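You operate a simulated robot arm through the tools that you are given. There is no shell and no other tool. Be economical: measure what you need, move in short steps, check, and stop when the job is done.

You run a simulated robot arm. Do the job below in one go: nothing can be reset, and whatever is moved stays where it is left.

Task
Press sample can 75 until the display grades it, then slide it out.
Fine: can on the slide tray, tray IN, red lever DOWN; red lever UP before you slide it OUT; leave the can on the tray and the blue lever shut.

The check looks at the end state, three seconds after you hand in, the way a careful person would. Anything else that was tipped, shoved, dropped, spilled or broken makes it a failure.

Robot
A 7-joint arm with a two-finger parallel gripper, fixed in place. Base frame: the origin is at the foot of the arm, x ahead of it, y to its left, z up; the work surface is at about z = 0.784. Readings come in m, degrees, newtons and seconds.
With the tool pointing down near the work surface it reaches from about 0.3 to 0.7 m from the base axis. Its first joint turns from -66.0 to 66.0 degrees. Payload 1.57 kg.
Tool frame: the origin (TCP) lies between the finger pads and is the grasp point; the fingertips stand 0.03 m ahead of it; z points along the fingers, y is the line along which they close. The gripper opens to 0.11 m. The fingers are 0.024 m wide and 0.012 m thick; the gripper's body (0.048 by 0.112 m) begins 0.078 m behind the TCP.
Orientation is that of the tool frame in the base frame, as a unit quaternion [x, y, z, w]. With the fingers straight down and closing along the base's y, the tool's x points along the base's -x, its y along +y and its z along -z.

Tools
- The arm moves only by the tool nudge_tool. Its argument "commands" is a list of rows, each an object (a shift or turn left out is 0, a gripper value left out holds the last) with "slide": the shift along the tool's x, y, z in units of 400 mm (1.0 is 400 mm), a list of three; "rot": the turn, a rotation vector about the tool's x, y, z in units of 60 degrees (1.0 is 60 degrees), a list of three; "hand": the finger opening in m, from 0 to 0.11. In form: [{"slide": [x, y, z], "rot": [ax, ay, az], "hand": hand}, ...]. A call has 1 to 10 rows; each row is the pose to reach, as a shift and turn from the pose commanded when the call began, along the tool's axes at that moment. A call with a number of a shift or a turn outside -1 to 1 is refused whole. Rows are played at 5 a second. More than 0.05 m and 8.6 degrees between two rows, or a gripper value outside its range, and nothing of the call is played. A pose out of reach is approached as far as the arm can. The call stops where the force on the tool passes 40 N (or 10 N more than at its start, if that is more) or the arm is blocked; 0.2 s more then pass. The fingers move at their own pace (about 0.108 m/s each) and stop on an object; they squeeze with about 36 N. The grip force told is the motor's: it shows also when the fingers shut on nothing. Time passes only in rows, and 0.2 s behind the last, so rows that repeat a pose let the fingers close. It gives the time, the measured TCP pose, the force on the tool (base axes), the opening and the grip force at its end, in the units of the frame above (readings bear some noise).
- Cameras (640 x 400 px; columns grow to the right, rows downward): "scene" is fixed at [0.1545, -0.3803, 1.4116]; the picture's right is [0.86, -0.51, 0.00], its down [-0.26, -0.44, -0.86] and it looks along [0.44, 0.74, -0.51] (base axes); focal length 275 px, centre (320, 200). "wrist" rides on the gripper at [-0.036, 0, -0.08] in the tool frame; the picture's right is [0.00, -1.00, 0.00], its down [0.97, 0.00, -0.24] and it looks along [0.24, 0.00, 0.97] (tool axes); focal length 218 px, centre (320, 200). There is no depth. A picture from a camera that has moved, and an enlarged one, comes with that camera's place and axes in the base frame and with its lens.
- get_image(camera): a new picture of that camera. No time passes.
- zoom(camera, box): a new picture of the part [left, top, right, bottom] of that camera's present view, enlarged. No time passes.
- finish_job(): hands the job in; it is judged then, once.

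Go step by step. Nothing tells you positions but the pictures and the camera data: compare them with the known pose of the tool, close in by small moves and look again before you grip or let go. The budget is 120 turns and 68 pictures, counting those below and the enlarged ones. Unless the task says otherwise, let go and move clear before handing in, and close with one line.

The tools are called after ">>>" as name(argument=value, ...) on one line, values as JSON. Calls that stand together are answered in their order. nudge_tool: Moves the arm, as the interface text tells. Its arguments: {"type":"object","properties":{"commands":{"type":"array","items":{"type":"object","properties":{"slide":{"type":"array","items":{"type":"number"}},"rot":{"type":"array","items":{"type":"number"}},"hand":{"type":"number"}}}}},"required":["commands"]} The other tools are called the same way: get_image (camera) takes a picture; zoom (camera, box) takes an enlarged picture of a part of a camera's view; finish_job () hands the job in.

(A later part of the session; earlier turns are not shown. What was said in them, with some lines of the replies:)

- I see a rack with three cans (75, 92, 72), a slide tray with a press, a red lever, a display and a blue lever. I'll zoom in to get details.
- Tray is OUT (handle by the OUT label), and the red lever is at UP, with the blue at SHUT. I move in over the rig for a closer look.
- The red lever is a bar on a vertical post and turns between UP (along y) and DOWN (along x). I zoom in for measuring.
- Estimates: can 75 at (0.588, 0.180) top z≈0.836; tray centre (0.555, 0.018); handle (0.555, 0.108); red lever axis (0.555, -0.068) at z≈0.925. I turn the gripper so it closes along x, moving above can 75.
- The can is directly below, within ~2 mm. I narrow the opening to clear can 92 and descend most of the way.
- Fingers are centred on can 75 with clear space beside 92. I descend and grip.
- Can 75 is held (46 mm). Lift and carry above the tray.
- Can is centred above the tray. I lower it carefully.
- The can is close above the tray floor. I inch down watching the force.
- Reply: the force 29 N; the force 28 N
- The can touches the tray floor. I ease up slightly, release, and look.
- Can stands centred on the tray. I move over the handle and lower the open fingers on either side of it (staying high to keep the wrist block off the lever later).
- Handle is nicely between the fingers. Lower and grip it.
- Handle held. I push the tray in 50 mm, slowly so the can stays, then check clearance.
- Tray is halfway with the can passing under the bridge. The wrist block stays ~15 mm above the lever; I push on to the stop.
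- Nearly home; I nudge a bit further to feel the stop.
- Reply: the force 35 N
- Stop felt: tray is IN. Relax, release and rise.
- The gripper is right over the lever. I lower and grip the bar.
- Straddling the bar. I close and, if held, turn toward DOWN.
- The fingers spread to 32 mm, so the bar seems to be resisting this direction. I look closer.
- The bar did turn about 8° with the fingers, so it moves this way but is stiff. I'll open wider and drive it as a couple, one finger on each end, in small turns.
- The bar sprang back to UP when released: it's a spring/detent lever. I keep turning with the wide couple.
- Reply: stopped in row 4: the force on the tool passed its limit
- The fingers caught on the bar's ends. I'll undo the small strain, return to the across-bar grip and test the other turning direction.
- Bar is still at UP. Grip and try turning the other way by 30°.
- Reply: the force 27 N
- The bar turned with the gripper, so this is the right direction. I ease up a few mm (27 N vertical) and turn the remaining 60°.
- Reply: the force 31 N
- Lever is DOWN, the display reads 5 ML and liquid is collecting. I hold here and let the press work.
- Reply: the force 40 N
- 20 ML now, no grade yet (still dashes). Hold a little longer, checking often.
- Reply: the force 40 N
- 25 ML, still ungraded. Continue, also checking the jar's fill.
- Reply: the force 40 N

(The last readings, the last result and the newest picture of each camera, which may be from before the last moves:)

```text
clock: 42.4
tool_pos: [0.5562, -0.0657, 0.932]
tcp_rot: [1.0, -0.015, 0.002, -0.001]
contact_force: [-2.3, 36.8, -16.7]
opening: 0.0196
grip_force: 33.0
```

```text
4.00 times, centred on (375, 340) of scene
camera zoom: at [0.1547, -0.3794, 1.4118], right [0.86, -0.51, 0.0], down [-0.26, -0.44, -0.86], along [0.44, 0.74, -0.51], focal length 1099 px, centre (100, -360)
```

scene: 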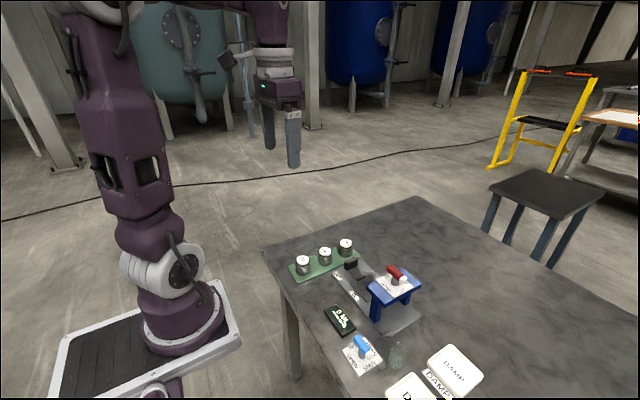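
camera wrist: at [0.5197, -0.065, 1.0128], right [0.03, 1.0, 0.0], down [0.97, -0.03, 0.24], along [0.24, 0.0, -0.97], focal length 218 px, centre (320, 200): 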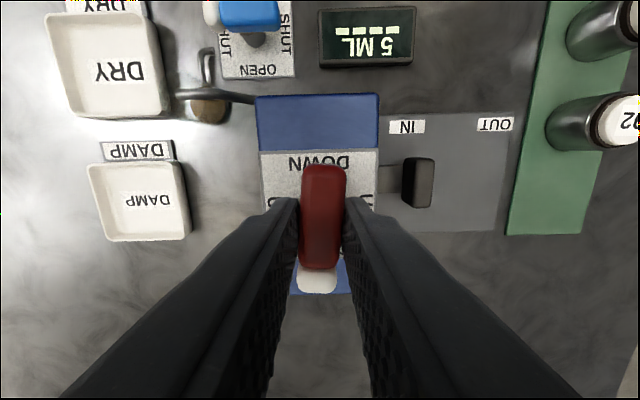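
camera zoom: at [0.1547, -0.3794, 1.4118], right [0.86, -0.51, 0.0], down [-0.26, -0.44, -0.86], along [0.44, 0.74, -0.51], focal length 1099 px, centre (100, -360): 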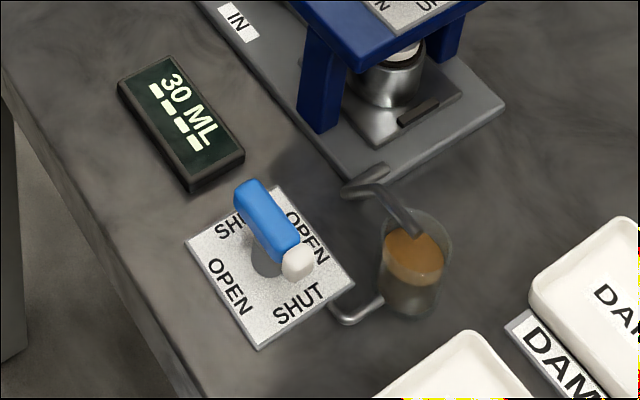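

30 ML. I look closely at the jar level before continuing.

>>> zoom(camera="scene", box=[400, 335, 440, 375])

>>> get_image(camera="wrist")

```text
10.00 times, centred on (420, 355) of scene
camera zoom: at [0.1547, -0.3794, 1.4118], right [0.86, -0.51, 0.0], down [-0.26, -0.44, -0.86], along [0.44, 0.74, -0.51], focal length 2747 px, centre (-680, -1350)
```

zoom: 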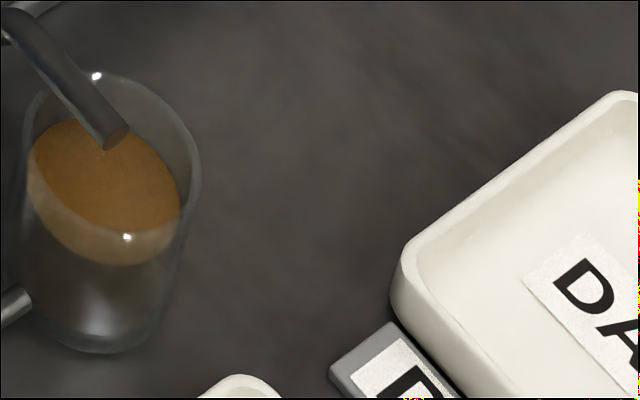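

```text
25 pictures are left
camera wrist: at [0.5197, -0.065, 1.0129], right [0.03, 1.0, 0.0], down [0.97, -0.03, 0.24], along [0.24, 0.0, -0.97], focal length 218 px, centre (320, 200)
```

wrist: 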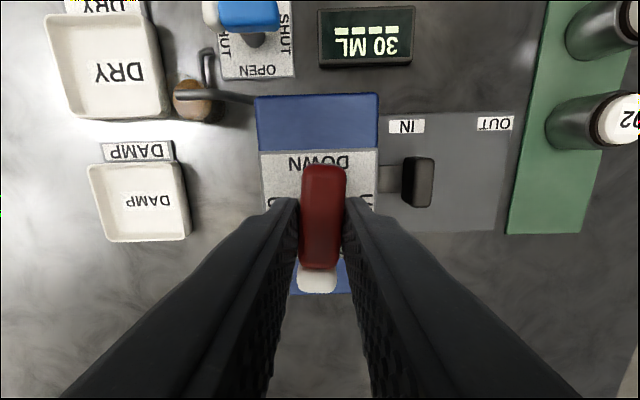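

The jar is roughly three quarters full. I hold in shorter bursts and watch the level.

>>> nudge_tool(commands=[{}])

>>> zoom(camera="scene", box=[340, 300, 420, 380])

```text
clock: 42.8
tool_pos: [0.5561, -0.0646, 0.932]
tcp_rot: [1.0, -0.016, 0.001, -0.002]
contact_force: [-2.2, 35.8, -17.2]
opening: 0.0195
grip_force: 33.3
```

```text
5.00 times, centred on (380, 340) of scene
camera zoom: at [0.1547, -0.3794, 1.4118], right [0.86, -0.51, 0.0], down [-0.26, -0.44, -0.86], along [0.44, 0.74, -0.51], focal length 1373 px, centre (20, -500)
```

zoom: 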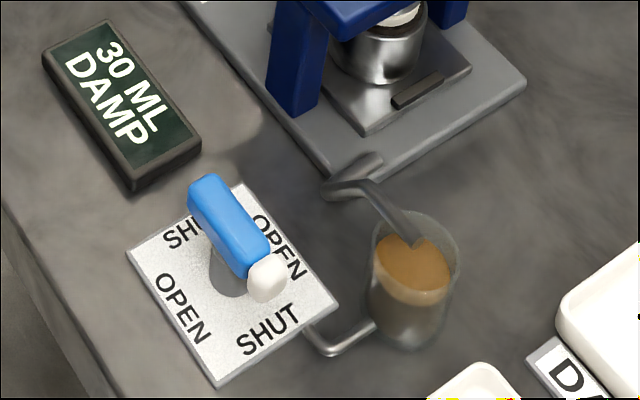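

The display now grades it: 30 ML DAMP. I turn the lever back to UP.

>>> nudge_tool(commands=[{"rot": [0, 0, 0.11]}, {"rot": [0, 0, 0.23]}, {"rot": [0, 0, 0.35]}, {"rot": [0, 0, 0.47]}, {"rot": [0, 0, 0.59]}, {"rot": [0, 0, 0.71]}, {"rot": [0, 0, 0.83]}, {"rot": [0, 0, 0.93]}, {"rot": [0, 0, 1.0]}])

>>> nudge_tool(commands=[{"rot": [0, 0, 0.12]}, {"rot": [0, 0, 0.24]}, {"rot": [0, 0, 0.36]}, {"rot": [0, 0, 0.49]}, {"rot": [0, 0, 0.49]}])

>>> get_image(camera="wrist")

>>> zoom(camera="scene", box=[320, 250, 450, 380])

```text
clock: 44.8
tool_pos: [0.5551, -0.0662, 0.9317]
tcp_rot: [0.857, -0.515, 0.002, -0.001]
contact_force: [-8.1, 23.5, 3.3]
opening: 0.0196
grip_force: 33.7
```

```text
clock: 46.0
tool_pos: [0.5551, -0.068, 0.9326]
tcp_rot: [-0.699, 0.715, -0.001, 0.001]
contact_force: [-14.8, 2.1, 6.9]
opening: 0.0193
grip_force: 33.6
```

```text
23 pictures are left
camera wrist: at [0.5556, -0.0323, 1.013], right [1.0, -0.02, 0.0], down [-0.02, -0.97, 0.24], along [0.0, -0.24, -0.97], focal length 218 px, centre (320, 200)
```

wrist: 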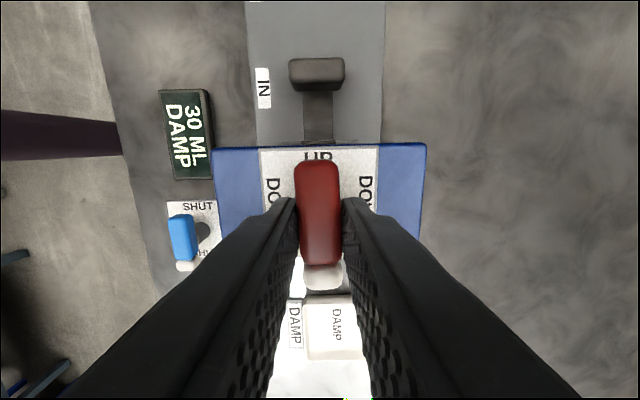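

```text
3.08 times, centred on (385, 315) of scene
camera zoom: at [0.154, -0.3802, 1.4117], right [0.86, -0.51, 0.0], down [-0.26, -0.44, -0.86], along [0.44, 0.74, -0.51], focal length 845 px, centre (120, -154)
```

zoom: 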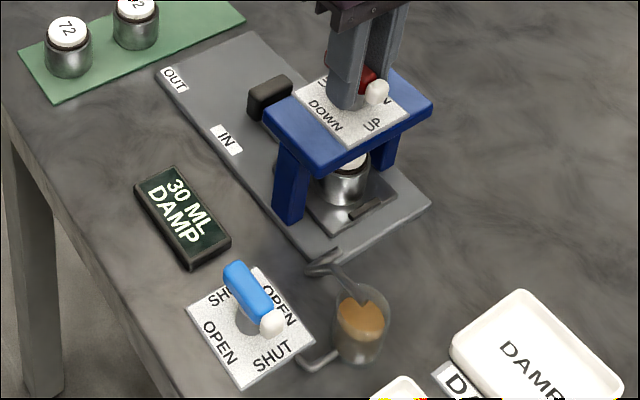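

Lever is back at UP. Release, rise, square up.

>>> nudge_tool(commands=[{"hand": 0.06}, {"hand": 0.06}, {"hand": 0.06}, {"slide": [0, 0, -0.06]}, {"slide": [0, 0, -0.12]}, {"slide": [0, 0, -0.175], "rot": [0, 0, -0.022]}, {"slide": [0, 0, -0.175], "rot": [0, 0, -0.022]}])

>>> get_image(camera="wrist")

```text
clock: 47.6
tool_pos: [0.5552, -0.0649, 0.9999]
tcp_rot: [0.708, -0.706, 0.002, -0.002]
contact_force: [-0.3, -0.3, 0.7]
opening: 0.06
grip_force: 0.0
```

```text
21 pictures are left
camera wrist: at [0.5537, -0.0301, 1.0815], right [1.0, 0.0, 0.0], down [0.0, -0.97, 0.24], along [0.0, -0.24, -0.97], focal length 218 px, centre (320, 200)
```

wrist: 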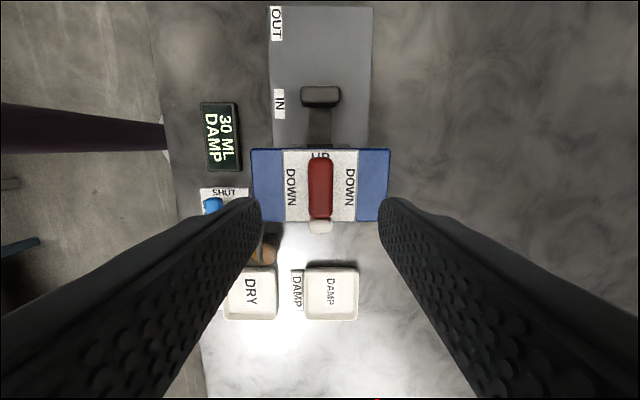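

Lever UP, free. I go back over the handle (y≈0.022) and partway down.

>>> nudge_tool(commands=[{"slide": [-0.08, 0, 0], "hand": 0.07}, {"slide": [-0.16, 0, 0]}, {"slide": [-0.222, 0, 0]}, {"slide": [-0.222, 0, 0]}, {"slide": [-0.222, 0, 0.1]}, {"slide": [-0.222, 0, 0.2]}, {"slide": [-0.222, 0, 0.3]}, {"slide": [-0.222, 0, 0.3]}])

>>> get_image(camera="wrist")

>>> zoom(camera="scene", box=[310, 210, 430, 330])

```text
clock: 49.4
tool_pos: [0.5563, 0.0212, 0.8816]
tcp_rot: [-0.707, 0.707, -0.001, 0.002]
contact_force: [-0.2, 0.3, -0.5]
opening: 0.0698
grip_force: 0.0
```

```text
20 pictures are left
camera wrist: at [0.5565, 0.0577, 0.9631], right [1.0, 0.0, 0.0], down [0.0, -0.97, 0.24], along [0.0, -0.24, -0.97], focal length 218 px, centre (320, 200)
```

wrist: 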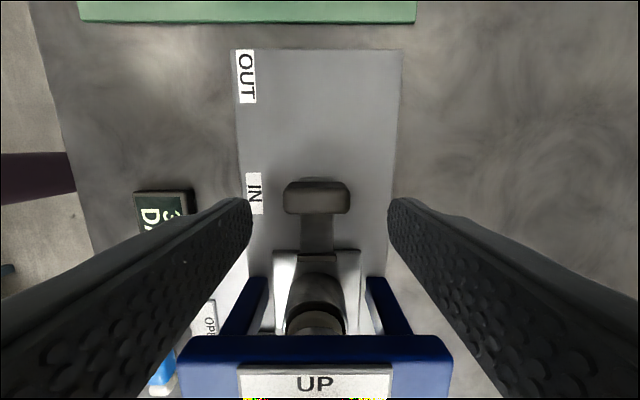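

```text
3.33 times, centred on (370, 270) of scene
camera zoom: at [0.1545, -0.3803, 1.4116], right [0.86, -0.51, 0.0], down [-0.26, -0.44, -0.86], along [0.44, 0.74, -0.51], focal length 916 px, centre (153, -33)
```

zoom: 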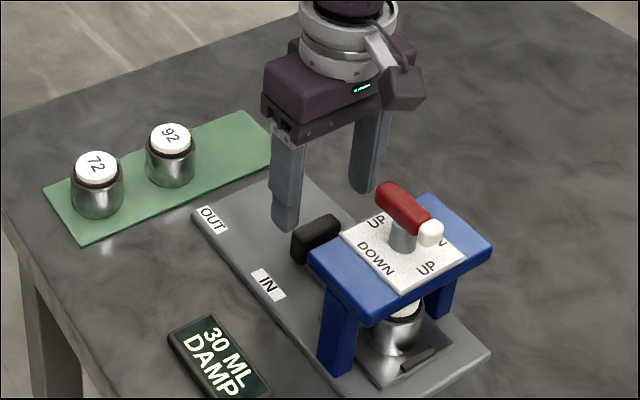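

Aligned. Lower, grip the handle, and start pulling out gently.

>>> nudge_tool(commands=[{"slide": [-0.003, 0, 0.06]}, {"slide": [-0.003, 0, 0.122]}, {"slide": [-0.003, 0, 0.122]}, {"slide": [-0.003, 0, 0.122], "hand": 0.03}, {"slide": [-0.003, 0, 0.122]}, {"slide": [-0.003, 0, 0.122]}])

>>> nudge_tool(commands=[{"slide": [-0.008, 0, 0]}, {"slide": [-0.022, 0, 0]}, {"slide": [-0.04, 0, 0]}, {"slide": [-0.06, 0, 0]}, {"slide": [-0.08, 0, 0]}, {"slide": [-0.1, 0, 0]}, {"slide": [-0.115, 0, 0]}, {"slide": [-0.125, 0, 0]}, {"slide": [-0.125, 0, 0]}])

>>> zoom(camera="scene", box=[310, 210, 430, 330])

```text
clock: 50.8
tool_pos: [0.5547, 0.0235, 0.8321]
tcp_rot: [-0.707, 0.707, 0.0, -0.001]
contact_force: [-27.2, 2.7, 3.6]
opening: 0.0436
grip_force: 44.8
```

```text
clock: 52.5
tool_pos: [0.5553, 0.0689, 0.8337]
tcp_rot: [0.708, -0.707, 0.001, 0.001]
contact_force: [-7.1, 0.3, 12.3]
opening: 0.044
grip_force: 44.7
stopped in row 8: the force on the tool passed its limit (the readings are from after the stop); the commanded pose is now the measured one
```

```text
3.33 times, centred on (370, 270) of scene
camera zoom: at [0.1541, -0.3803, 1.4116], right [0.86, -0.51, 0.0], down [-0.26, -0.44, -0.86], along [0.44, 0.74, -0.51], focal length 916 px, centre (153, -33)
```

zoom: 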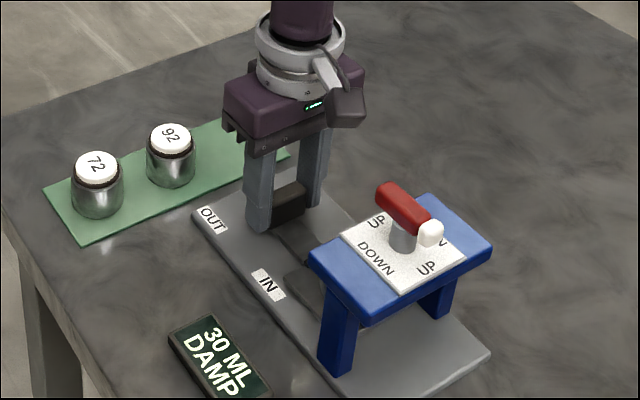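

The pull stopped on a force spike mid-way; I check whether the can is fine before going on.

>>> get_image(camera="wrist")

>>> zoom(camera="scene", box=[370, 270, 430, 330])

```text
17 pictures are left
camera wrist: at [0.5548, 0.1047, 0.9139], right [1.0, 0.0, 0.0], down [0.0, -0.97, 0.24], along [0.0, -0.24, -0.97], focal length 218 px, centre (320, 200)
```

wrist: 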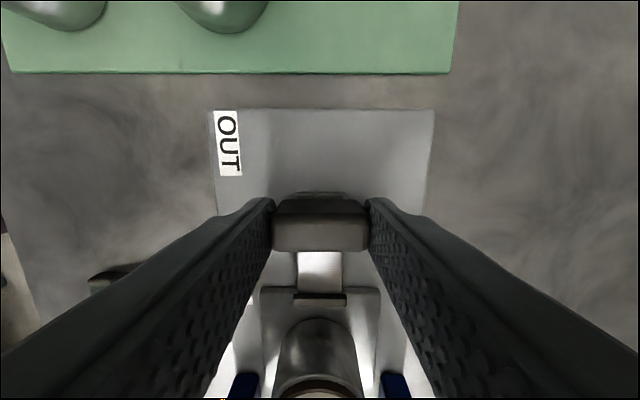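

```text
6.67 times, centred on (400, 300) of scene
camera zoom: at [0.1541, -0.3803, 1.4116], right [0.86, -0.51, 0.0], down [-0.26, -0.44, -0.86], along [0.44, 0.74, -0.51], focal length 1831 px, centre (-213, -467)
```

zoom: 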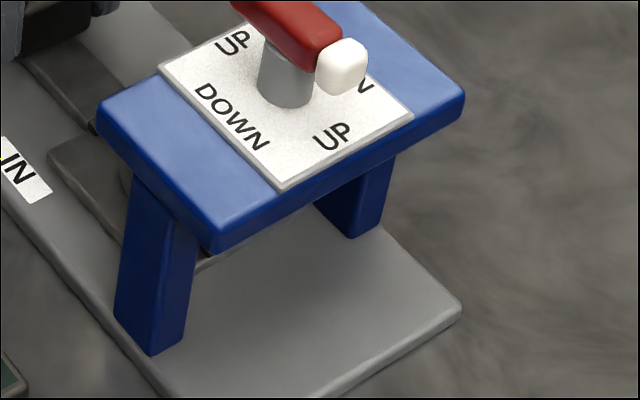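

The can rides upright in the tray; nothing is caught. I continue pulling to OUT.

>>> nudge_tool(commands=[{"slide": [-0.008, 0, 0]}, {"slide": [-0.02, 0, 0]}, {"slide": [-0.035, 0, 0]}, {"slide": [-0.05, 0, 0]}, {"slide": [-0.065, 0, 0]}, {"slide": [-0.08, 0, 0]}, {"slide": [-0.092, 0, 0]}, {"slide": [-0.1, 0, 0]}, {"slide": [-0.1, 0, 0]}])

>>> get_image(camera="wrist")

```text
clock: 54.5
tool_pos: [0.5539, 0.1086, 0.8328]
tcp_rot: [0.708, -0.707, 0.001, 0.0]
contact_force: [-3.8, 0.1, 16.1]
opening: 0.0438
grip_force: 44.5
```

```text
15 pictures are left
camera wrist: at [0.5547, 0.1443, 0.9138], right [1.0, 0.0, 0.0], down [0.0, -0.97, 0.24], along [0.0, -0.24, -0.97], focal length 218 px, centre (320, 200)
```

wrist: 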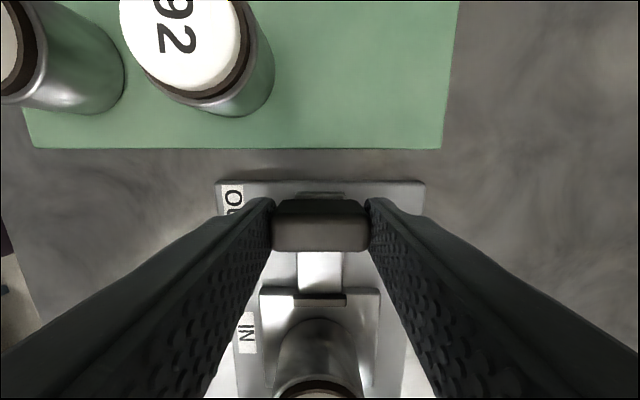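

Almost out; pull gently to feel the outer stop.

>>> nudge_tool(commands=[{"slide": [-0.006, 0, 0]}, {"slide": [-0.011, 0, 0]}, {"slide": [-0.011, 0, 0]}])

```text
clock: 55.3
tool_pos: [0.5551, 0.1096, 0.832]
tcp_rot: [-0.707, 0.707, -0.002, -0.004]
contact_force: [-8.7, -33.1, 10.2]
opening: 0.044
grip_force: 45.1
```

Outer stop felt. Relax, release and rise clear.

>>> nudge_tool(commands=[{"slide": [0.006, 0, 0]}, {"slide": [0.006, 0, 0], "hand": 0.075}, {"slide": [0.006, 0, 0]}, {"slide": [0.006, 0, 0]}, {"slide": [0.006, 0, -0.06]}, {"slide": [0.006, 0, -0.16]}, {"slide": [0.006, 0, -0.27]}, {"slide": [0.006, 0, -0.38]}, {"slide": [0.006, 0, -0.48]}, {"slide": [0.006, 0, -0.48]}])

>>> get_image(camera="wrist")

>>> zoom(camera="scene", box=[280, 220, 480, 400])

```text
clock: 57.5
tool_pos: [0.554, 0.1105, 1.0245]
tcp_rot: [0.707, -0.707, 0.001, 0.001]
contact_force: [-0.7, 0.0, -0.5]
opening: 0.0748
grip_force: 0.1
```

```text
14 pictures are left
camera wrist: at [0.5548, 0.146, 1.1038], right [1.0, 0.0, 0.0], down [0.0, -0.97, 0.24], along [0.0, -0.24, -0.97], focal length 218 px, centre (320, 200)
```

wrist: 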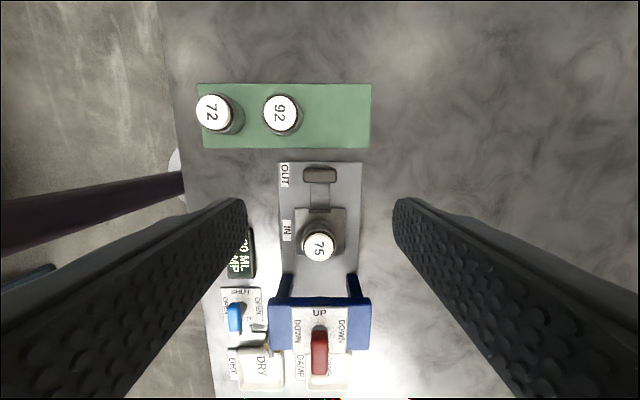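

```text
2.22 times, centred on (380, 310) of scene
camera zoom: at [0.1545, -0.3803, 1.4116], right [0.86, -0.51, 0.0], down [-0.26, -0.44, -0.86], along [0.44, 0.74, -0.51], focal length 610 px, centre (187, -44)
```

zoom: 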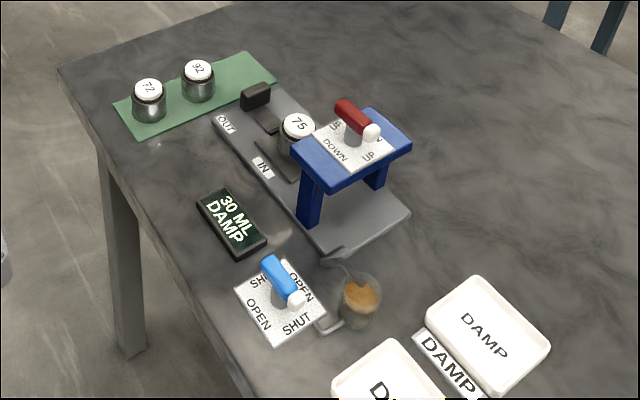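

Can 75 is upright on the tray, the tray is OUT, and the display reads 30 ML DAMP. The red lever is UP, the blue lever is shut, and the arm is clear, so I hand in.

>>> finish_job()

```text
The job is handed in.
```

Can 75 was pressed until the display graded it 30 ML DAMP; it's on the slid-out tray with the red lever UP and the blue lever shut, nothing else disturbed, and the job is handed in.
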